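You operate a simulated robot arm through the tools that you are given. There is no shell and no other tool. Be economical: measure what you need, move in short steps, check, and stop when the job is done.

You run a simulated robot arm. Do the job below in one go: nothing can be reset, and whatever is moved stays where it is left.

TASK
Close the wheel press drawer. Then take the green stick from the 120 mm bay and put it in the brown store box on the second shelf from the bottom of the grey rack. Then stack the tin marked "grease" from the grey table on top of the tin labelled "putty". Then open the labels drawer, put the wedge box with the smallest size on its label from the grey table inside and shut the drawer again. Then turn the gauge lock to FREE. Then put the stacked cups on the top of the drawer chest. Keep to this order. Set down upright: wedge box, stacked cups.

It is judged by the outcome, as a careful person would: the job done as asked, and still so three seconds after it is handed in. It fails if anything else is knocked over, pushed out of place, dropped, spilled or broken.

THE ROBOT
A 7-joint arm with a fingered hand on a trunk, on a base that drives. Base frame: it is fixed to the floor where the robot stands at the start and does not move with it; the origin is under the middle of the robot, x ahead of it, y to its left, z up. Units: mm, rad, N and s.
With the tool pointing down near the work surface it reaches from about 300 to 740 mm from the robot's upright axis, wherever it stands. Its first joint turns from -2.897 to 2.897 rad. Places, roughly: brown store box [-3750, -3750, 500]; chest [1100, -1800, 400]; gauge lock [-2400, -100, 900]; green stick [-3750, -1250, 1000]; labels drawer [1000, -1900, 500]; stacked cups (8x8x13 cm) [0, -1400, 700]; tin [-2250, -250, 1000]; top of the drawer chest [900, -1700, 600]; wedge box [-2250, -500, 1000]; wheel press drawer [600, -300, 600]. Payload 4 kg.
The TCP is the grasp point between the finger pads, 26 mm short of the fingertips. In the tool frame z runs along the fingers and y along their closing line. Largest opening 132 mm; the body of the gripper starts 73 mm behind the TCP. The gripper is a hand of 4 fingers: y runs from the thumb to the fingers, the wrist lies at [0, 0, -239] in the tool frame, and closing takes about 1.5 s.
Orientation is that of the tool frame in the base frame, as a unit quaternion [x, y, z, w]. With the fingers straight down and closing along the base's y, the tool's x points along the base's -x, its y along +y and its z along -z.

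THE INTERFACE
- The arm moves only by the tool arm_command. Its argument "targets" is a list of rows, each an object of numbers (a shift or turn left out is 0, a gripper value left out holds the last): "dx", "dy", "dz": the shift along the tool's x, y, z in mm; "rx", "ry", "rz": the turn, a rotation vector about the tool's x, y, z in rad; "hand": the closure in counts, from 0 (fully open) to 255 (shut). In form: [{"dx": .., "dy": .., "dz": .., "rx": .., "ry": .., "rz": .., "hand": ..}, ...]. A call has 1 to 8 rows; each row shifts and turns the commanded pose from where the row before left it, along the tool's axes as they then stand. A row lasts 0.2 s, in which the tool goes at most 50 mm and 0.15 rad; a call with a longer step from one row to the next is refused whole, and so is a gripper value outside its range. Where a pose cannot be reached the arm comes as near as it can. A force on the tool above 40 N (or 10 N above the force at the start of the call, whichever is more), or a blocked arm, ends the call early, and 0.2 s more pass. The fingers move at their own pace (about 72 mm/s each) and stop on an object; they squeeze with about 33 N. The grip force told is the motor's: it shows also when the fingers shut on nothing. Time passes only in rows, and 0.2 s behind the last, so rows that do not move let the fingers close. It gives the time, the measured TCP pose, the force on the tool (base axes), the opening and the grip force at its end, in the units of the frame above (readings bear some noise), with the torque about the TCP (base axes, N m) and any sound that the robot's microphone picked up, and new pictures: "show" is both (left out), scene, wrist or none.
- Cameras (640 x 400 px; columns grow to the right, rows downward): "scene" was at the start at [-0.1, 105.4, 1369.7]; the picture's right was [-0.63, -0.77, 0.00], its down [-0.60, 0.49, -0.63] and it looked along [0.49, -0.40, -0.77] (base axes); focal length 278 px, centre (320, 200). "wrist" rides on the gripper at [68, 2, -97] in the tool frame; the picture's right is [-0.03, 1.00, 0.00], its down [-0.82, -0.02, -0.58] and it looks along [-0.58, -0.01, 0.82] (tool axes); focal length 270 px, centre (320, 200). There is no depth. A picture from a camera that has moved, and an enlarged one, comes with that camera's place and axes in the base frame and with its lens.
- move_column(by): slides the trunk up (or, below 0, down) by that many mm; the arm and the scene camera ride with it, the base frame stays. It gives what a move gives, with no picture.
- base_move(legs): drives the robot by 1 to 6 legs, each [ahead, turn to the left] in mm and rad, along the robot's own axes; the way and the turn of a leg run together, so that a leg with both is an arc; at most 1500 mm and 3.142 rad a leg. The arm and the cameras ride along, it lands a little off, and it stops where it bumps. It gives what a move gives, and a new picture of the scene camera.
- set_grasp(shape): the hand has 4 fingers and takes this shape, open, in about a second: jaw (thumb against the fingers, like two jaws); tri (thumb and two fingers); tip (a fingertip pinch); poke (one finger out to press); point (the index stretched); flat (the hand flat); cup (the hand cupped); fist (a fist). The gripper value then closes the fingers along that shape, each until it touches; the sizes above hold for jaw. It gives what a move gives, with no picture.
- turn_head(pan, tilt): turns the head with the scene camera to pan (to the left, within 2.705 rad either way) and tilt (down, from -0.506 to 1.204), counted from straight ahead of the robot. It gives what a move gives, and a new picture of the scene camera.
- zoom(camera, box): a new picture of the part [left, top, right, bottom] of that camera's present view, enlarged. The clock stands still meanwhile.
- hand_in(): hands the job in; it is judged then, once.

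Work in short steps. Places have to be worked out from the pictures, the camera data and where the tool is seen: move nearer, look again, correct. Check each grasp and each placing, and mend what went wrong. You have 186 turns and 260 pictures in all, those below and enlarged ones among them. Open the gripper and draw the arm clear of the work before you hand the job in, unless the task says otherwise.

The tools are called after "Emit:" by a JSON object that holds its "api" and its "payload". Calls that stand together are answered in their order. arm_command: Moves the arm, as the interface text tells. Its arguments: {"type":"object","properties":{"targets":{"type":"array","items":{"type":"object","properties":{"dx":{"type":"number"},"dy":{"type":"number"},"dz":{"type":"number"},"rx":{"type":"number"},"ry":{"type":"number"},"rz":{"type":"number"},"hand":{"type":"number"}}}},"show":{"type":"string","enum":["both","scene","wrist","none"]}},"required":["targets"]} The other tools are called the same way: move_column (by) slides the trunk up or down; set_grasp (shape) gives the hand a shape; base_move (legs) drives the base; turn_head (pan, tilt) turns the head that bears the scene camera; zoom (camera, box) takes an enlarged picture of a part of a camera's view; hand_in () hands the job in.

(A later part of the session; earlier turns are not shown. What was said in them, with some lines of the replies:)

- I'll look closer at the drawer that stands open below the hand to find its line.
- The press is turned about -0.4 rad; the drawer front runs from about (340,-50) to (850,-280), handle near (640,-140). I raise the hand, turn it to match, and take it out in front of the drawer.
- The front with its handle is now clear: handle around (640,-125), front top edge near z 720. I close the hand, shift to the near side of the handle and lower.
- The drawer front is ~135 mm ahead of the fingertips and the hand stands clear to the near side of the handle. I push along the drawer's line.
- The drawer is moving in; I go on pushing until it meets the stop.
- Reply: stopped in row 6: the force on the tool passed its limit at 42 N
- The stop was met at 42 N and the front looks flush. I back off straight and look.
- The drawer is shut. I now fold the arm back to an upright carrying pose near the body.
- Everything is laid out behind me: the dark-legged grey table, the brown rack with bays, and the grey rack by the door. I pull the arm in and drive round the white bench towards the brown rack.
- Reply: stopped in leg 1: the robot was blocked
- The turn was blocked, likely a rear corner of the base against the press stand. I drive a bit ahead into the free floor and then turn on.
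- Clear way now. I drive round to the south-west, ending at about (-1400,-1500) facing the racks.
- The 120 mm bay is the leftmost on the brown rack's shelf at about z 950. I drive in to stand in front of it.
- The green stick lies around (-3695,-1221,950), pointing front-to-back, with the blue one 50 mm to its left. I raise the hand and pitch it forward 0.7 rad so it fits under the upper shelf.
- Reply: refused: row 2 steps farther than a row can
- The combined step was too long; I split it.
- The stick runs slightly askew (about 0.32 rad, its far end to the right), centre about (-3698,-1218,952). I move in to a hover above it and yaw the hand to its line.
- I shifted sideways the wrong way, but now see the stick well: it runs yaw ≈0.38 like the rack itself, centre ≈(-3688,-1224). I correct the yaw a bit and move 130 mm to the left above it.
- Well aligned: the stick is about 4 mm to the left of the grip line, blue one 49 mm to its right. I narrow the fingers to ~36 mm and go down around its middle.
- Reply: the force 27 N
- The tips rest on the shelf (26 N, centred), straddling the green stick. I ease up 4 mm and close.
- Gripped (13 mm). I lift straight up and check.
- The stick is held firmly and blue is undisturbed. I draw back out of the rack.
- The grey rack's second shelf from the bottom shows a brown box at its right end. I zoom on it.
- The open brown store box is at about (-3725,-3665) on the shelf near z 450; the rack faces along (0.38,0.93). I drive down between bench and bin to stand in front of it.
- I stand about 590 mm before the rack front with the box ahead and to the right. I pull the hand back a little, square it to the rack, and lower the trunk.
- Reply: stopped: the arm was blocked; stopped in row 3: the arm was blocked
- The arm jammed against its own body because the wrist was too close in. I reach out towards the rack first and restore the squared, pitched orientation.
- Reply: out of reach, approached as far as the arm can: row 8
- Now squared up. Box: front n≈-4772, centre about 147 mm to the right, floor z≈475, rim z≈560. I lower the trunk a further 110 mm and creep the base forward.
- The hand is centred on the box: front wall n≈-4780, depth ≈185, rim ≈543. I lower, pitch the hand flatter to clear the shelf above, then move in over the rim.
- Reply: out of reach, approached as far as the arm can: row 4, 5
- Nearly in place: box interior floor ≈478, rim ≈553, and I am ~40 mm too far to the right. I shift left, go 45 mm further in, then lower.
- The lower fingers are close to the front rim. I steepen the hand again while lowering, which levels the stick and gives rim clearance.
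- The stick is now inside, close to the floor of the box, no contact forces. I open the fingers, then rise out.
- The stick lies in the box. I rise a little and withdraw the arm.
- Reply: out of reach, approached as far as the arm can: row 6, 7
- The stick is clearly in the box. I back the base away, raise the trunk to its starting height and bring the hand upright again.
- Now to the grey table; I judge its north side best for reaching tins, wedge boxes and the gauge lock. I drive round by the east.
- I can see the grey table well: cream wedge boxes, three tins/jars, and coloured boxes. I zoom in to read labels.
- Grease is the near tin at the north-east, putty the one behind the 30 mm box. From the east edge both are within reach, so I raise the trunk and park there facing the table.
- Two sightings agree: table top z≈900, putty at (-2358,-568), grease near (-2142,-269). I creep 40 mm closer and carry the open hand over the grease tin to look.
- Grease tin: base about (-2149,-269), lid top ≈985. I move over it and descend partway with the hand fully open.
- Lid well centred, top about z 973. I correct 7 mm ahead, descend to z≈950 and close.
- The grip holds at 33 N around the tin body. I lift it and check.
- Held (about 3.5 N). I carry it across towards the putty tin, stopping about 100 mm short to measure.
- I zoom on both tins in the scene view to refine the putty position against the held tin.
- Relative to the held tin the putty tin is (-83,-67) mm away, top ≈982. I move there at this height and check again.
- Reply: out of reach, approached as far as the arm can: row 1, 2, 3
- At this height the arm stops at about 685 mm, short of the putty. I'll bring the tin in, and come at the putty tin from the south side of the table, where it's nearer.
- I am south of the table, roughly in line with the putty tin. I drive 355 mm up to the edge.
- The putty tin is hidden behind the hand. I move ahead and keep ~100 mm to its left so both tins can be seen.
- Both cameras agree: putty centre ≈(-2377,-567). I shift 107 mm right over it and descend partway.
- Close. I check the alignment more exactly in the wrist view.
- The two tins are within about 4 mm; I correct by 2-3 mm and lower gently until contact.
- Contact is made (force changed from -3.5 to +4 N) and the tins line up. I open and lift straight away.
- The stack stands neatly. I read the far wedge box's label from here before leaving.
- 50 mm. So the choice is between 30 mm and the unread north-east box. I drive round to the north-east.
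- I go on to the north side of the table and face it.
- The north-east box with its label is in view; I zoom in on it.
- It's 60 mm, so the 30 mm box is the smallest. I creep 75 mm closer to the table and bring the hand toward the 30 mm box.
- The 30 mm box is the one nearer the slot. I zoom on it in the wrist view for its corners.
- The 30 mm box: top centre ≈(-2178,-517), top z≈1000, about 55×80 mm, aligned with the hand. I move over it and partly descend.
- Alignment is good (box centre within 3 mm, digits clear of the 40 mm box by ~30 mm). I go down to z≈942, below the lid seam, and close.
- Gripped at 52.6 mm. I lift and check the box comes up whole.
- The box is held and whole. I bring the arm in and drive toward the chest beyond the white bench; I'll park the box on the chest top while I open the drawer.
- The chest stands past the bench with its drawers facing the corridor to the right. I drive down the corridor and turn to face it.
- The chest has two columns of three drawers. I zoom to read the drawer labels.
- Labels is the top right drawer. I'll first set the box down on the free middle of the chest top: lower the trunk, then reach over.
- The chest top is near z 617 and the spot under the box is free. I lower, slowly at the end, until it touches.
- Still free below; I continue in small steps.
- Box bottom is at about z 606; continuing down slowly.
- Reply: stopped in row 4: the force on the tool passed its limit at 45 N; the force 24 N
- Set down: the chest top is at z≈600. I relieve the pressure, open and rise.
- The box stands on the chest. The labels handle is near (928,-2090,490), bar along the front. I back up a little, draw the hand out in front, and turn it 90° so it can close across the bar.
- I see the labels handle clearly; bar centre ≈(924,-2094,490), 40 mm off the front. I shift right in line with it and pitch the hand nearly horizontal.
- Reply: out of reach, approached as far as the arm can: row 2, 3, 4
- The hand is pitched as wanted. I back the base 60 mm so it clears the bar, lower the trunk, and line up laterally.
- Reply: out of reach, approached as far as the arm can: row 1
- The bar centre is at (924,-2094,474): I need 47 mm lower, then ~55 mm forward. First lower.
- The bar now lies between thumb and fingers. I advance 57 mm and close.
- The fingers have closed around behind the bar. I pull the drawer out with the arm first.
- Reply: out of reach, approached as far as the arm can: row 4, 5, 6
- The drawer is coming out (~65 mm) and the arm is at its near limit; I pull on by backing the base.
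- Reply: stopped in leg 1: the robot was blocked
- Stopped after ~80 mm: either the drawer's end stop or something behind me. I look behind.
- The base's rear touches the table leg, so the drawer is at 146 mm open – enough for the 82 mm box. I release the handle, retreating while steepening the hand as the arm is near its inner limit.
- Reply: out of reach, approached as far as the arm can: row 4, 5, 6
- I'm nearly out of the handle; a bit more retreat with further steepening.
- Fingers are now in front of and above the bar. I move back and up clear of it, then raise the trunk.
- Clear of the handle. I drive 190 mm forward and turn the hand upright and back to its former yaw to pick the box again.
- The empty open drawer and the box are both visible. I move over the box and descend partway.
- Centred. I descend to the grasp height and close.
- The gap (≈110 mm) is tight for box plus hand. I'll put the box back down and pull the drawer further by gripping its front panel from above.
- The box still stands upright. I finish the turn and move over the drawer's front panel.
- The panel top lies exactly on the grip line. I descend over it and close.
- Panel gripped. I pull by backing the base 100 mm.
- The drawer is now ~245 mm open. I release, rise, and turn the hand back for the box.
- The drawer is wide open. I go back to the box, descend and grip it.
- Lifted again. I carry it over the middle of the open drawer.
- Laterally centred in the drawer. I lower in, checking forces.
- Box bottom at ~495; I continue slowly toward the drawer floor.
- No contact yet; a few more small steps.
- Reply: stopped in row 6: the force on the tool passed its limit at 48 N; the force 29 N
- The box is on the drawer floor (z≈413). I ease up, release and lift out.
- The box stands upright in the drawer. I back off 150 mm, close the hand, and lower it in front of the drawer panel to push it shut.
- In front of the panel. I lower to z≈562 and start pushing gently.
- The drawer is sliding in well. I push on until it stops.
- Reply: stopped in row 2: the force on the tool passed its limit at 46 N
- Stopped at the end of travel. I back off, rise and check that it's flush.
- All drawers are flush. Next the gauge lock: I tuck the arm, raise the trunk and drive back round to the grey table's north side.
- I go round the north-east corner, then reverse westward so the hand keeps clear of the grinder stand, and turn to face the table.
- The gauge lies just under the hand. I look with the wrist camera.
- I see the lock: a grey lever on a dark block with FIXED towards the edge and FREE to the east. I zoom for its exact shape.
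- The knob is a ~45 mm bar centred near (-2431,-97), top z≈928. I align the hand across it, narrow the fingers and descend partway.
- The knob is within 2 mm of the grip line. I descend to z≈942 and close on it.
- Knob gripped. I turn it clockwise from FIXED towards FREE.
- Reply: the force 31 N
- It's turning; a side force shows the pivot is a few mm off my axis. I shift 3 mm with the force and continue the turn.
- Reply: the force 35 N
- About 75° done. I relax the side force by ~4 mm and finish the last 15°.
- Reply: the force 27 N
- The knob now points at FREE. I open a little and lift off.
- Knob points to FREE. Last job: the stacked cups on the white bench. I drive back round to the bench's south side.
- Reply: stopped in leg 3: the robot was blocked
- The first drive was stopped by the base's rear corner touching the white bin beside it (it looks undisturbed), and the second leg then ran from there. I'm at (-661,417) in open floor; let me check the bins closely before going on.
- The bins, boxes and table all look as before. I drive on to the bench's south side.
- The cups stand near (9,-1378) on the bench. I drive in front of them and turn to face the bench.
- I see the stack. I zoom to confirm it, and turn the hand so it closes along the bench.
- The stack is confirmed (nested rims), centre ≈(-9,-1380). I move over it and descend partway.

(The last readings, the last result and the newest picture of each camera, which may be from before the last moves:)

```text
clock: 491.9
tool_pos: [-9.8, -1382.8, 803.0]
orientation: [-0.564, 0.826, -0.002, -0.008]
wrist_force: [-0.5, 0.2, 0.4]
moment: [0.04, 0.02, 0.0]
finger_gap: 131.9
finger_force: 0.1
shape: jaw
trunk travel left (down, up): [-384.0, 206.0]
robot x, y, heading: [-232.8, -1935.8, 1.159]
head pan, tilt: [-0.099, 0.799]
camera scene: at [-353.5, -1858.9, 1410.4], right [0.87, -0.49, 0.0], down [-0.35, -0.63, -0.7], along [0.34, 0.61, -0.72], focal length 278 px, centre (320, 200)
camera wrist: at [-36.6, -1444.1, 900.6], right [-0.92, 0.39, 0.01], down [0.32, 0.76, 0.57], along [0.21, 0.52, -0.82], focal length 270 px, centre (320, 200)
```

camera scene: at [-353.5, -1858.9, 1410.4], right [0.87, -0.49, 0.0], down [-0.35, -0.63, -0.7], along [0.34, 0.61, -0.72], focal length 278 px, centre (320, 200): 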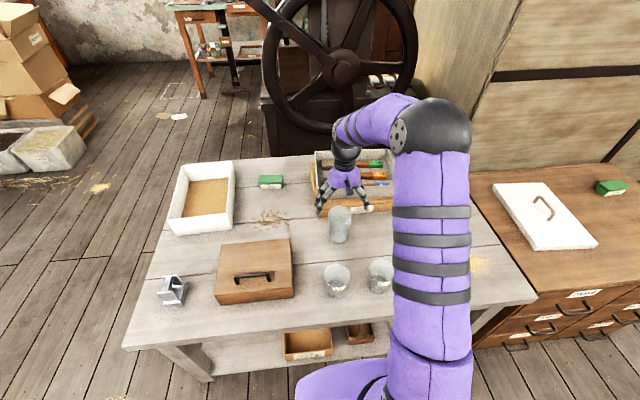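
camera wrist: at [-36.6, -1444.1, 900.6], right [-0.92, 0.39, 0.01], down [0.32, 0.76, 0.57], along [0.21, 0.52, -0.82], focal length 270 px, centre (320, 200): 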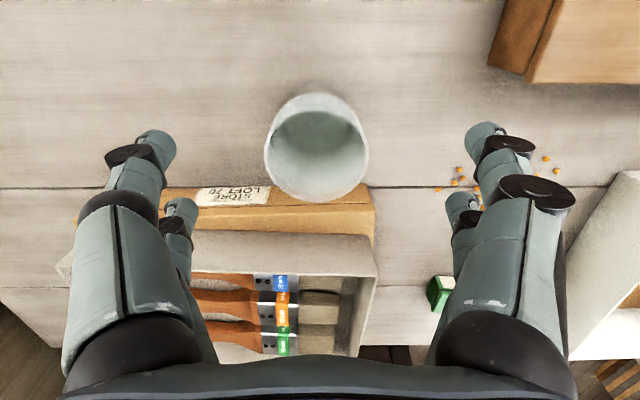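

Rim seen at z≈717, so the bench is ≈588 and the stack centre ≈(-6,-1372). I correct 11 mm ahead, descend to z≈662 and close.

Emit:
{"api": "arm_command", "payload": {"targets": [{"dx": -11.4}, {"dz": 45}, {"dz": 45}, {"dz": 30}, {"dz": 21}], "show": "both"}}

```text
clock: 493.1
tool_pos: [-5.6, -1370.6, 663.1]
orientation: [-0.564, 0.826, 0.001, -0.005]
wrist_force: [0.9, 0.6, 12.9]
moment: [0.1, -0.1, -0.02]
finger_gap: 131.9
finger_force: 0.0
shape: jaw
trunk travel left (down, up): [-384.0, 206.0]
robot x, y, heading: [-231.5, -1936.0, 1.163]
head pan, tilt: [-0.099, 0.799]
camera scene: at [-353.8, -1859.9, 1410.8], right [0.87, -0.49, 0.0], down [-0.35, -0.62, -0.7], along [0.34, 0.61, -0.72], focal length 278 px, centre (320, 200)
camera wrist: at [-32.0, -1433.7, 760.6], right [-0.92, 0.39, 0.01], down [0.32, 0.76, 0.57], along [0.22, 0.53, -0.82], focal length 270 px, centre (320, 200)
```

scene: 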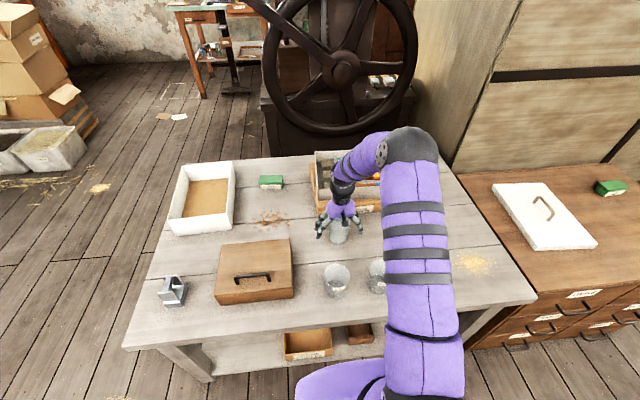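
wrist: 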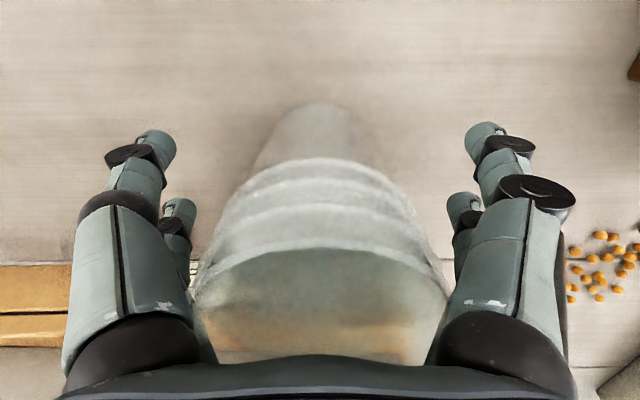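

A 13 N upward force: the palm is touching the rim. I raise 8 mm to free it, then close.

Emit:
{"api": "arm_command", "payload": {"targets": [{"dz": -9}, {}], "show": "none"}}

Emit:
{"api": "arm_command", "payload": {"targets": [{"hand": 255}, {}, {}, {}, {}], "show": "both"}}

```text
clock: 493.7
tool_pos: [-5.7, -1371.3, 669.5]
orientation: [-0.564, 0.826, -0.002, -0.008]
wrist_force: [-0.6, -0.6, 0.0]
moment: [-0.01, 0.01, -0.03]
finger_gap: 132.1
finger_force: 0.0
shape: jaw
trunk travel left (down, up): [-384.0, 206.0]
robot x, y, heading: [-230.2, -1936.3, 1.155]
head pan, tilt: [-0.099, 0.799]
```

```text
clock: 494.9
tool_pos: [-5.8, -1371.2, 669.5]
orientation: [-0.565, 0.825, -0.002, -0.009]
wrist_force: [0.0, 0.0, 0.7]
moment: [0.01, 0.01, 0.01]
finger_gap: 47.1
finger_force: 33.4
shape: jaw
trunk travel left (down, up): [-384.0, 206.0]
robot x, y, heading: [-228.3, -1935.2, 1.162]
head pan, tilt: [-0.099, 0.799]
camera scene: at [-353.4, -1858.8, 1410.4], right [0.87, -0.49, 0.0], down [-0.35, -0.63, -0.7], along [0.34, 0.61, -0.72], focal length 278 px, centre (320, 200)
camera wrist: at [-31.9, -1434.1, 767.5], right [-0.92, 0.39, 0.01], down [0.32, 0.76, 0.56], along [0.21, 0.52, -0.82], focal length 270 px, centre (320, 200)
```

scene: 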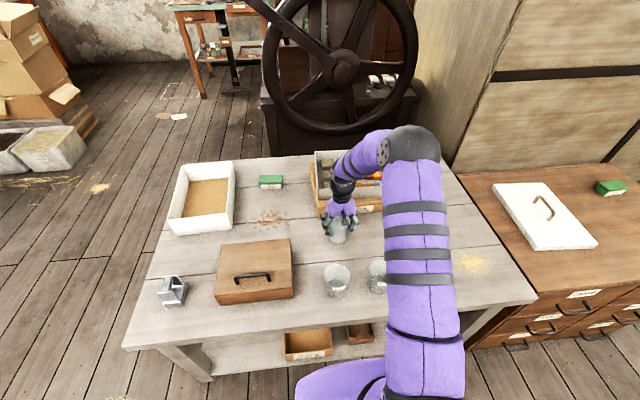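
wrist: 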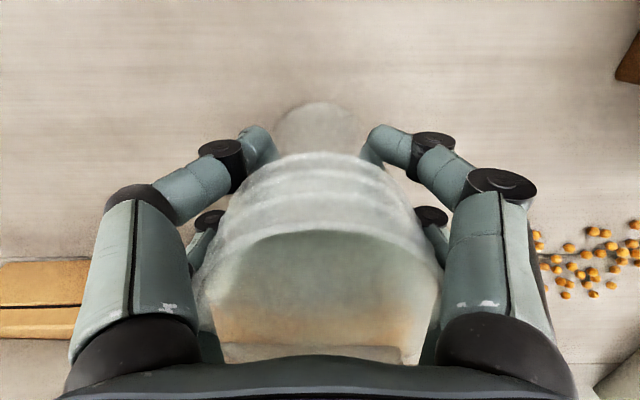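

Gripped beneath the rims. I lift slowly and check.

Emit:
{"api": "arm_command", "payload": {"targets": [{"dz": -15}, {"dz": -25}, {"dz": -40}, {"dz": -45}, {"dz": -40}], "show": "both"}}

```text
clock: 496.1
tool_pos: [-2.9, -1369.5, 836.9]
orientation: [-0.565, 0.825, -0.001, -0.008]
wrist_force: [0.5, 0.2, -0.1]
moment: [-0.03, 0.01, -0.03]
finger_gap: 46.8
finger_force: 32.5
shape: jaw
trunk travel left (down, up): [-384.0, 206.0]
robot x, y, heading: [-230.6, -1936.7, 1.158]
head pan, tilt: [-0.099, 0.799]
camera scene: at [-353.4, -1858.7, 1410.4], right [0.87, -0.49, 0.0], down [-0.35, -0.63, -0.7], along [0.34, 0.61, -0.72], focal length 278 px, centre (320, 200)
camera wrist: at [-30.2, -1431.9, 933.6], right [-0.92, 0.39, 0.01], down [0.32, 0.76, 0.56], along [0.21, 0.52, -0.83], focal length 270 px, centre (320, 200)
```

scene: 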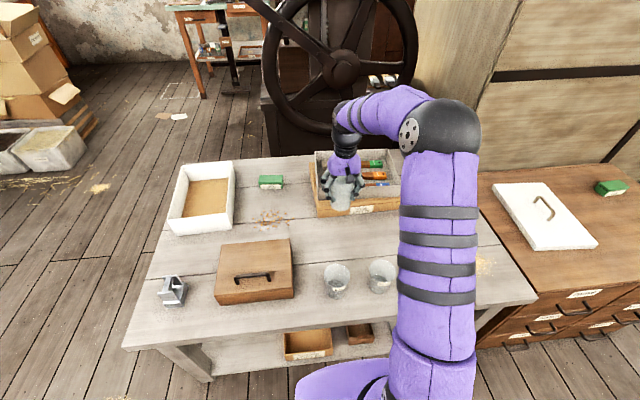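
wrist: 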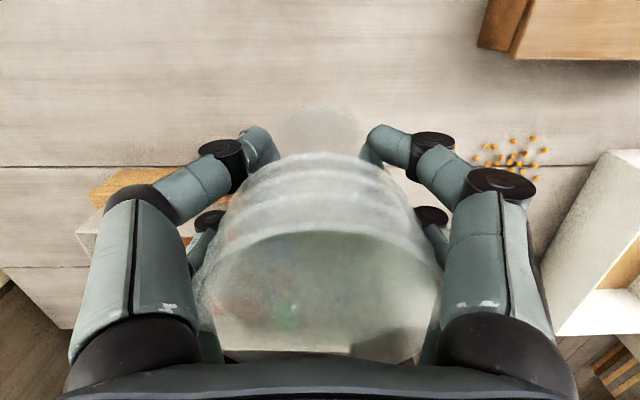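

The whole stack is up and steady. I tuck the arm in, raise a bit, and drive along to the chest.

Emit:
{"api": "move_column", "payload": {"by": 100}}

Emit:
{"api": "arm_command", "payload": {"targets": [{"dx": 40}, {"dx": 45}, {"dx": 45}], "show": "none"}}

Emit:
{"api": "base_move", "payload": {"legs": [[0, -1.548], [920, 0], [0, 1.57]]}}

```text
clock: 497.4
tool_pos: [-3.2, -1369.3, 935.1]
orientation: [-0.564, 0.826, -0.002, -0.008]
wrist_force: [-0.3, -0.2, 0.9]
moment: [-0.04, -0.04, 0.0]
finger_gap: 47.0
finger_force: 33.3
shape: jaw
trunk travel left (down, up): [-484.0, 106.0]
robot x, y, heading: [-230.3, -1933.0, 1.158]
head pan, tilt: [-0.099, 0.799]
```

```text
clock: 498.2
tool_pos: [-52.3, -1489.9, 936.8]
orientation: [-0.565, 0.825, -0.002, -0.009]
wrist_force: [0.9, -0.6, -0.6]
moment: [-0.01, -0.03, -0.01]
finger_gap: 43.4
finger_force: 33.3
shape: jaw
trunk travel left (down, up): [-484.0, 106.0]
robot x, y, heading: [-228.5, -1937.0, 1.162]
head pan, tilt: [-0.099, 0.799]
```

```text
clock: 511.4
tool_pos: [792.6, -1839.5, 937.0]
orientation: [-0.567, 0.824, -0.001, -0.009]
wrist_force: [-0.7, -0.1, 0.2]
moment: [0.01, -0.01, 0.02]
finger_gap: 43.0
finger_force: 32.3
shape: jaw
trunk travel left (down, up): [-484.0, 106.0]
robot x, y, heading: [616.7, -2291.6, 1.169]
head pan, tilt: [-0.099, 0.799]
camera scene: at [493.7, -2211.8, 1510.4], right [0.88, -0.48, 0.0], down [-0.35, -0.63, -0.7], along [0.34, 0.61, -0.72], focal length 278 px, centre (320, 200)
```

scene: 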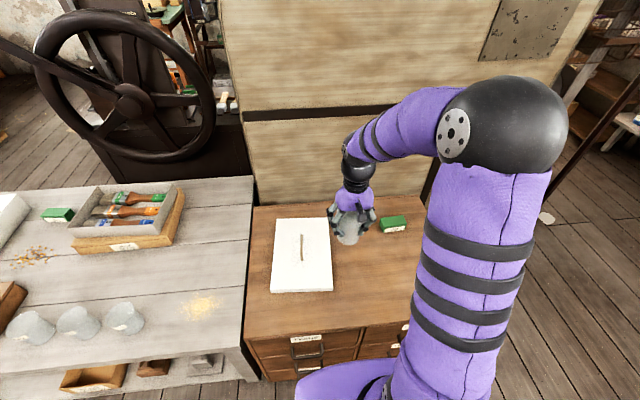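

I stand before the chest. I move the stack to the free area right of the white lid, and lower.

Emit:
{"api": "arm_command", "payload": {"targets": [{"dx": 6, "dy": -32}, {"dx": 6, "dy": -32}, {"dx": 6, "dy": -32}, {"dx": 5, "dy": -31}], "show": "none"}}

Emit:
{"api": "move_column", "payload": {"by": -200}}

Emit:
{"api": "arm_command", "payload": {"targets": [{"dz": 10}, {"dz": 8}], "show": "both"}}

```text
clock: 512.4
tool_pos: [902.5, -1906.9, 936.3]
orientation: [-0.567, 0.824, -0.002, -0.008]
wrist_force: [0.1, -0.1, -0.2]
moment: [-0.03, -0.01, 0.01]
finger_gap: 43.0
finger_force: 32.6
shape: jaw
trunk travel left (down, up): [-484.0, 106.0]
robot x, y, heading: [618.3, -2291.7, 1.165]
head pan, tilt: [-0.099, 0.799]
```

```text
clock: 514.6
tool_pos: [902.1, -1907.2, 735.5]
orientation: [-0.567, 0.824, -0.002, -0.009]
wrist_force: [-0.6, -0.6, -0.6]
moment: [-0.02, 0.0, 0.0]
finger_gap: 42.8
finger_force: 33.1
shape: jaw
trunk travel left (down, up): [-284.0, 306.0]
robot x, y, heading: [617.0, -2290.0, 1.163]
head pan, tilt: [-0.099, 0.799]
```

```text
clock: 515.2
tool_pos: [900.9, -1908.5, 718.1]
orientation: [-0.567, 0.824, -0.001, -0.007]
wrist_force: [-0.3, 0.2, -1.2]
moment: [0.0, 0.03, -0.01]
finger_gap: 42.9
finger_force: 33.4
shape: jaw
trunk travel left (down, up): [-284.0, 306.0]
robot x, y, heading: [617.1, -2287.4, 1.163]
head pan, tilt: [-0.099, 0.799]
camera scene: at [493.6, -2211.9, 1310.4], right [0.88, -0.48, 0.0], down [-0.35, -0.63, -0.7], along [0.34, 0.61, -0.72], focal length 278 px, centre (320, 200)
camera wrist: at [874.2, -1970.7, 815.2], right [-0.92, 0.38, 0.01], down [0.32, 0.76, 0.57], along [0.21, 0.53, -0.82], focal length 270 px, centre (320, 200)
```

scene: 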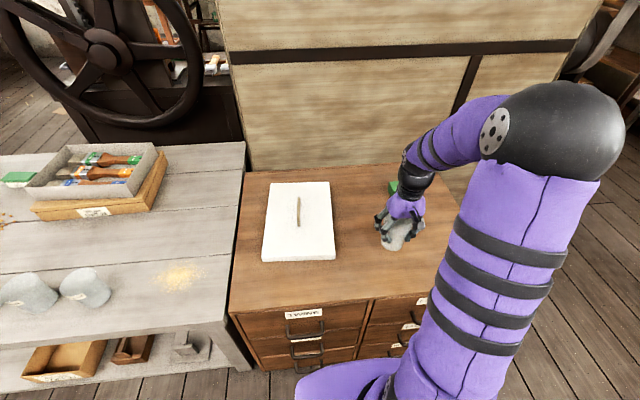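
wrist: 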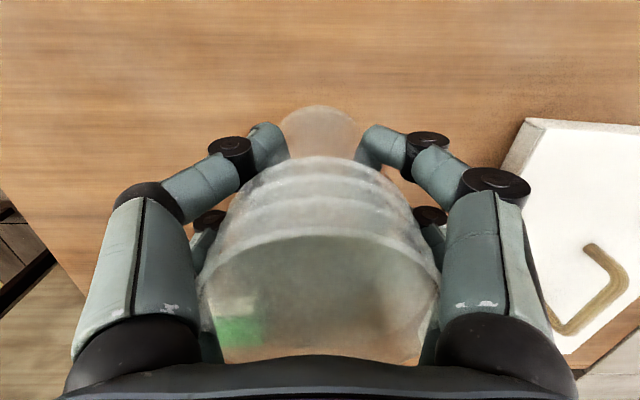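

The spot is clear. I lower in small steps until contact.

Emit:
{"api": "arm_command", "payload": {"targets": [{"dz": 7}, {"dz": 6}, {"dz": 5}, {"dz": 5}, {"dz": 4}, {"dz": 4}, {"dz": 4}], "show": "none"}}

```text
clock: 516.8
tool_pos: [901.3, -1907.1, 683.2]
orientation: [-0.567, 0.824, -0.002, -0.007]
wrist_force: [-0.5, 0.8, -1.1]
moment: [0.0, -0.01, -0.01]
finger_gap: 42.9
finger_force: 33.3
shape: jaw
trunk travel left (down, up): [-284.0, 306.0]
robot x, y, heading: [619.3, -2290.8, 1.164]
head pan, tilt: [-0.099, 0.799]
```

Emit:
{"api": "arm_command", "payload": {"targets": [{"dz": 4}, {"dz": 4}, {"dz": 3}, {"dz": 3}], "show": "none"}}

Emit:
{"api": "zoom", "payload": {"camera": "scene", "box": [340, 170, 460, 270]}}

```text
clock: 517.8
tool_pos: [900.8, -1908.4, 668.7]
orientation: [-0.567, 0.823, -0.001, -0.008]
wrist_force: [0.4, -0.1, 4.8]
moment: [-0.12, 0.06, -0.01]
finger_gap: 42.8
finger_force: 32.3
shape: jaw
trunk travel left (down, up): [-284.0, 306.0]
robot x, y, heading: [620.8, -2288.9, 1.164]
head pan, tilt: [-0.099, 0.799]
```

```text
4.00 times, centred on (400, 220) of scene
camera zoom: at [493.5, -2212.1, 1310.5], right [0.88, -0.48, 0.0], down [-0.35, -0.63, -0.7], along [0.34, 0.61, -0.72], focal length 1111 px, centre (0, 120)
```

zoom: 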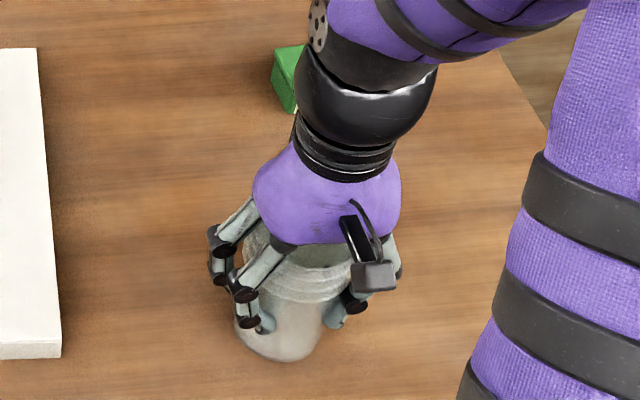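

Contact felt (5 N). I release gently and lift straight up.

Emit:
{"api": "arm_command", "payload": {"targets": [{"dz": 1, "hand": 200}, {"hand": 120}, {"hand": 0}, {}, {}, {"dz": -30}, {"dz": -45}, {"dz": -45}], "show": "both"}}

```text
clock: 519.6
tool_pos: [902.1, -1907.2, 786.5]
orientation: [-0.567, 0.823, 0.0, -0.009]
wrist_force: [0.5, -0.2, -0.6]
moment: [-0.02, 0.02, 0.0]
finger_gap: 131.8
finger_force: 0.0
shape: jaw
trunk travel left (down, up): [-284.0, 306.0]
robot x, y, heading: [617.7, -2287.6, 1.165]
head pan, tilt: [-0.099, 0.799]
camera scene: at [493.9, -2211.7, 1310.4], right [0.88, -0.48, 0.0], down [-0.35, -0.63, -0.7], along [0.34, 0.61, -0.72], focal length 278 px, centre (320, 200)
camera wrist: at [876.4, -1969.9, 884.3], right [-0.92, 0.38, 0.01], down [0.32, 0.76, 0.56], along [0.21, 0.52, -0.83], focal length 270 px, centre (320, 200)
```

scene: 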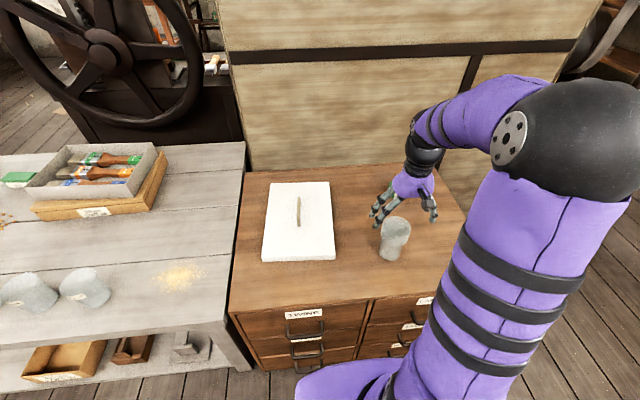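
wrist: 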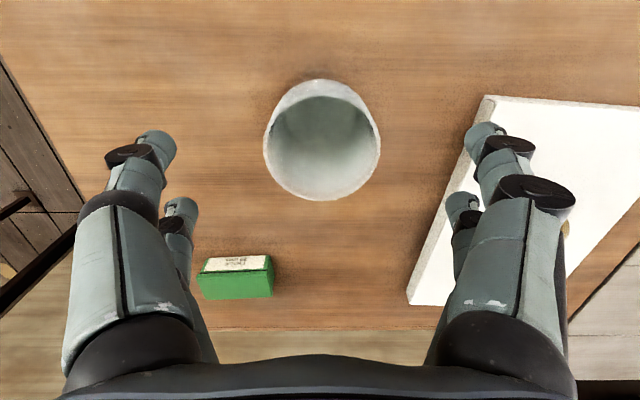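

The stack stands upright on the chest. I raise and draw the arm clear, and take a last look.

Emit:
{"api": "arm_command", "payload": {"targets": [{"dz": -45}, {"dz": -45}, {"dx": 45}, {"dx": 45}, {"dx": 40}], "show": "none"}}

Emit:
{"api": "base_move", "payload": {"legs": [[-150, 0]]}}

Emit:
{"api": "zoom", "payload": {"camera": "scene", "box": [200, 130, 460, 330]}}

```text
clock: 520.8
tool_pos: [855.6, -2029.2, 879.1]
orientation: [-0.567, 0.824, -0.001, -0.009]
wrist_force: [0.0, -0.2, -0.5]
moment: [-0.01, 0.03, 0.01]
finger_gap: 131.9
finger_force: 0.1
shape: jaw
trunk travel left (down, up): [-284.0, 306.0]
robot x, y, heading: [620.5, -2287.8, 1.169]
head pan, tilt: [-0.099, 0.799]
```

```text
clock: 522.2
tool_pos: [796.0, -2169.0, 879.1]
orientation: [-0.567, 0.823, -0.003, -0.009]
wrist_force: [-0.4, -0.4, 0.3]
moment: [-0.02, -0.01, -0.01]
finger_gap: 131.8
finger_force: 0.1
shape: jaw
trunk travel left (down, up): [-284.0, 306.0]
robot x, y, heading: [558.0, -2428.1, 1.163]
head pan, tilt: [-0.099, 0.799]
camera scene: at [433.6, -2351.7, 1310.4], right [0.88, -0.48, 0.0], down [-0.35, -0.63, -0.7], along [0.34, 0.61, -0.72], focal length 278 px, centre (320, 200)
```

scene: 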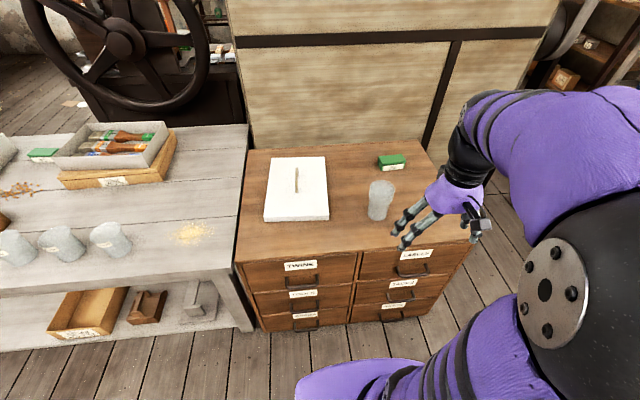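

```text
2.00 times, centred on (330, 230) of scene
camera zoom: at [433.6, -2351.7, 1310.4], right [0.88, -0.48, 0.0], down [-0.35, -0.63, -0.7], along [0.34, 0.61, -0.72], focal length 555 px, centre (300, 140)
```

zoom: 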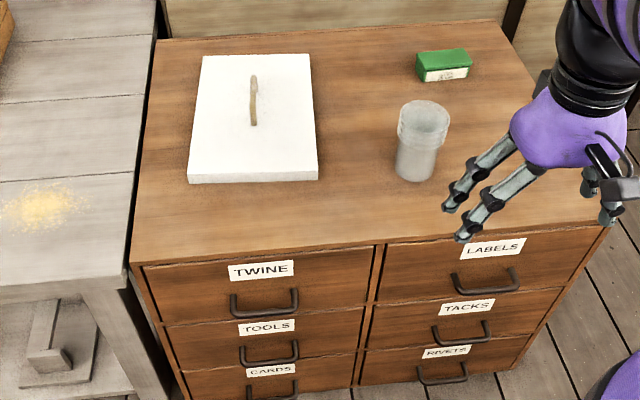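

The cups stand upright on the chest, the labels drawer is shut, and the hand is open and clear, so I hand in.

Emit:
{"api": "hand_in", "payload": {}}

```text
The job is handed in.
```

All six steps are done in the order asked and the job is handed in. The last pictures of each showed it as it should be:

- **Wheel press drawer:** shut.
- **Green stick:** in the brown store box.
- **Tins:** grease stacked on putty.
- **30 mm wedge box:** upright in the shut labels drawer. I parked it on the chest top while I opened the drawer.
- **Gauge lock:** turned to FREE.
- **Stacked cups:** upright on the chest.

The base was stopped by something it touched three times:
- **Start:** probably the press stand, when I first turned.
- **At the chest:** a leg of the wood table behind me, while I pulled the labels drawer.
- **North of the grey table:** probably the white bin. I checked it afterwards and it had not moved.
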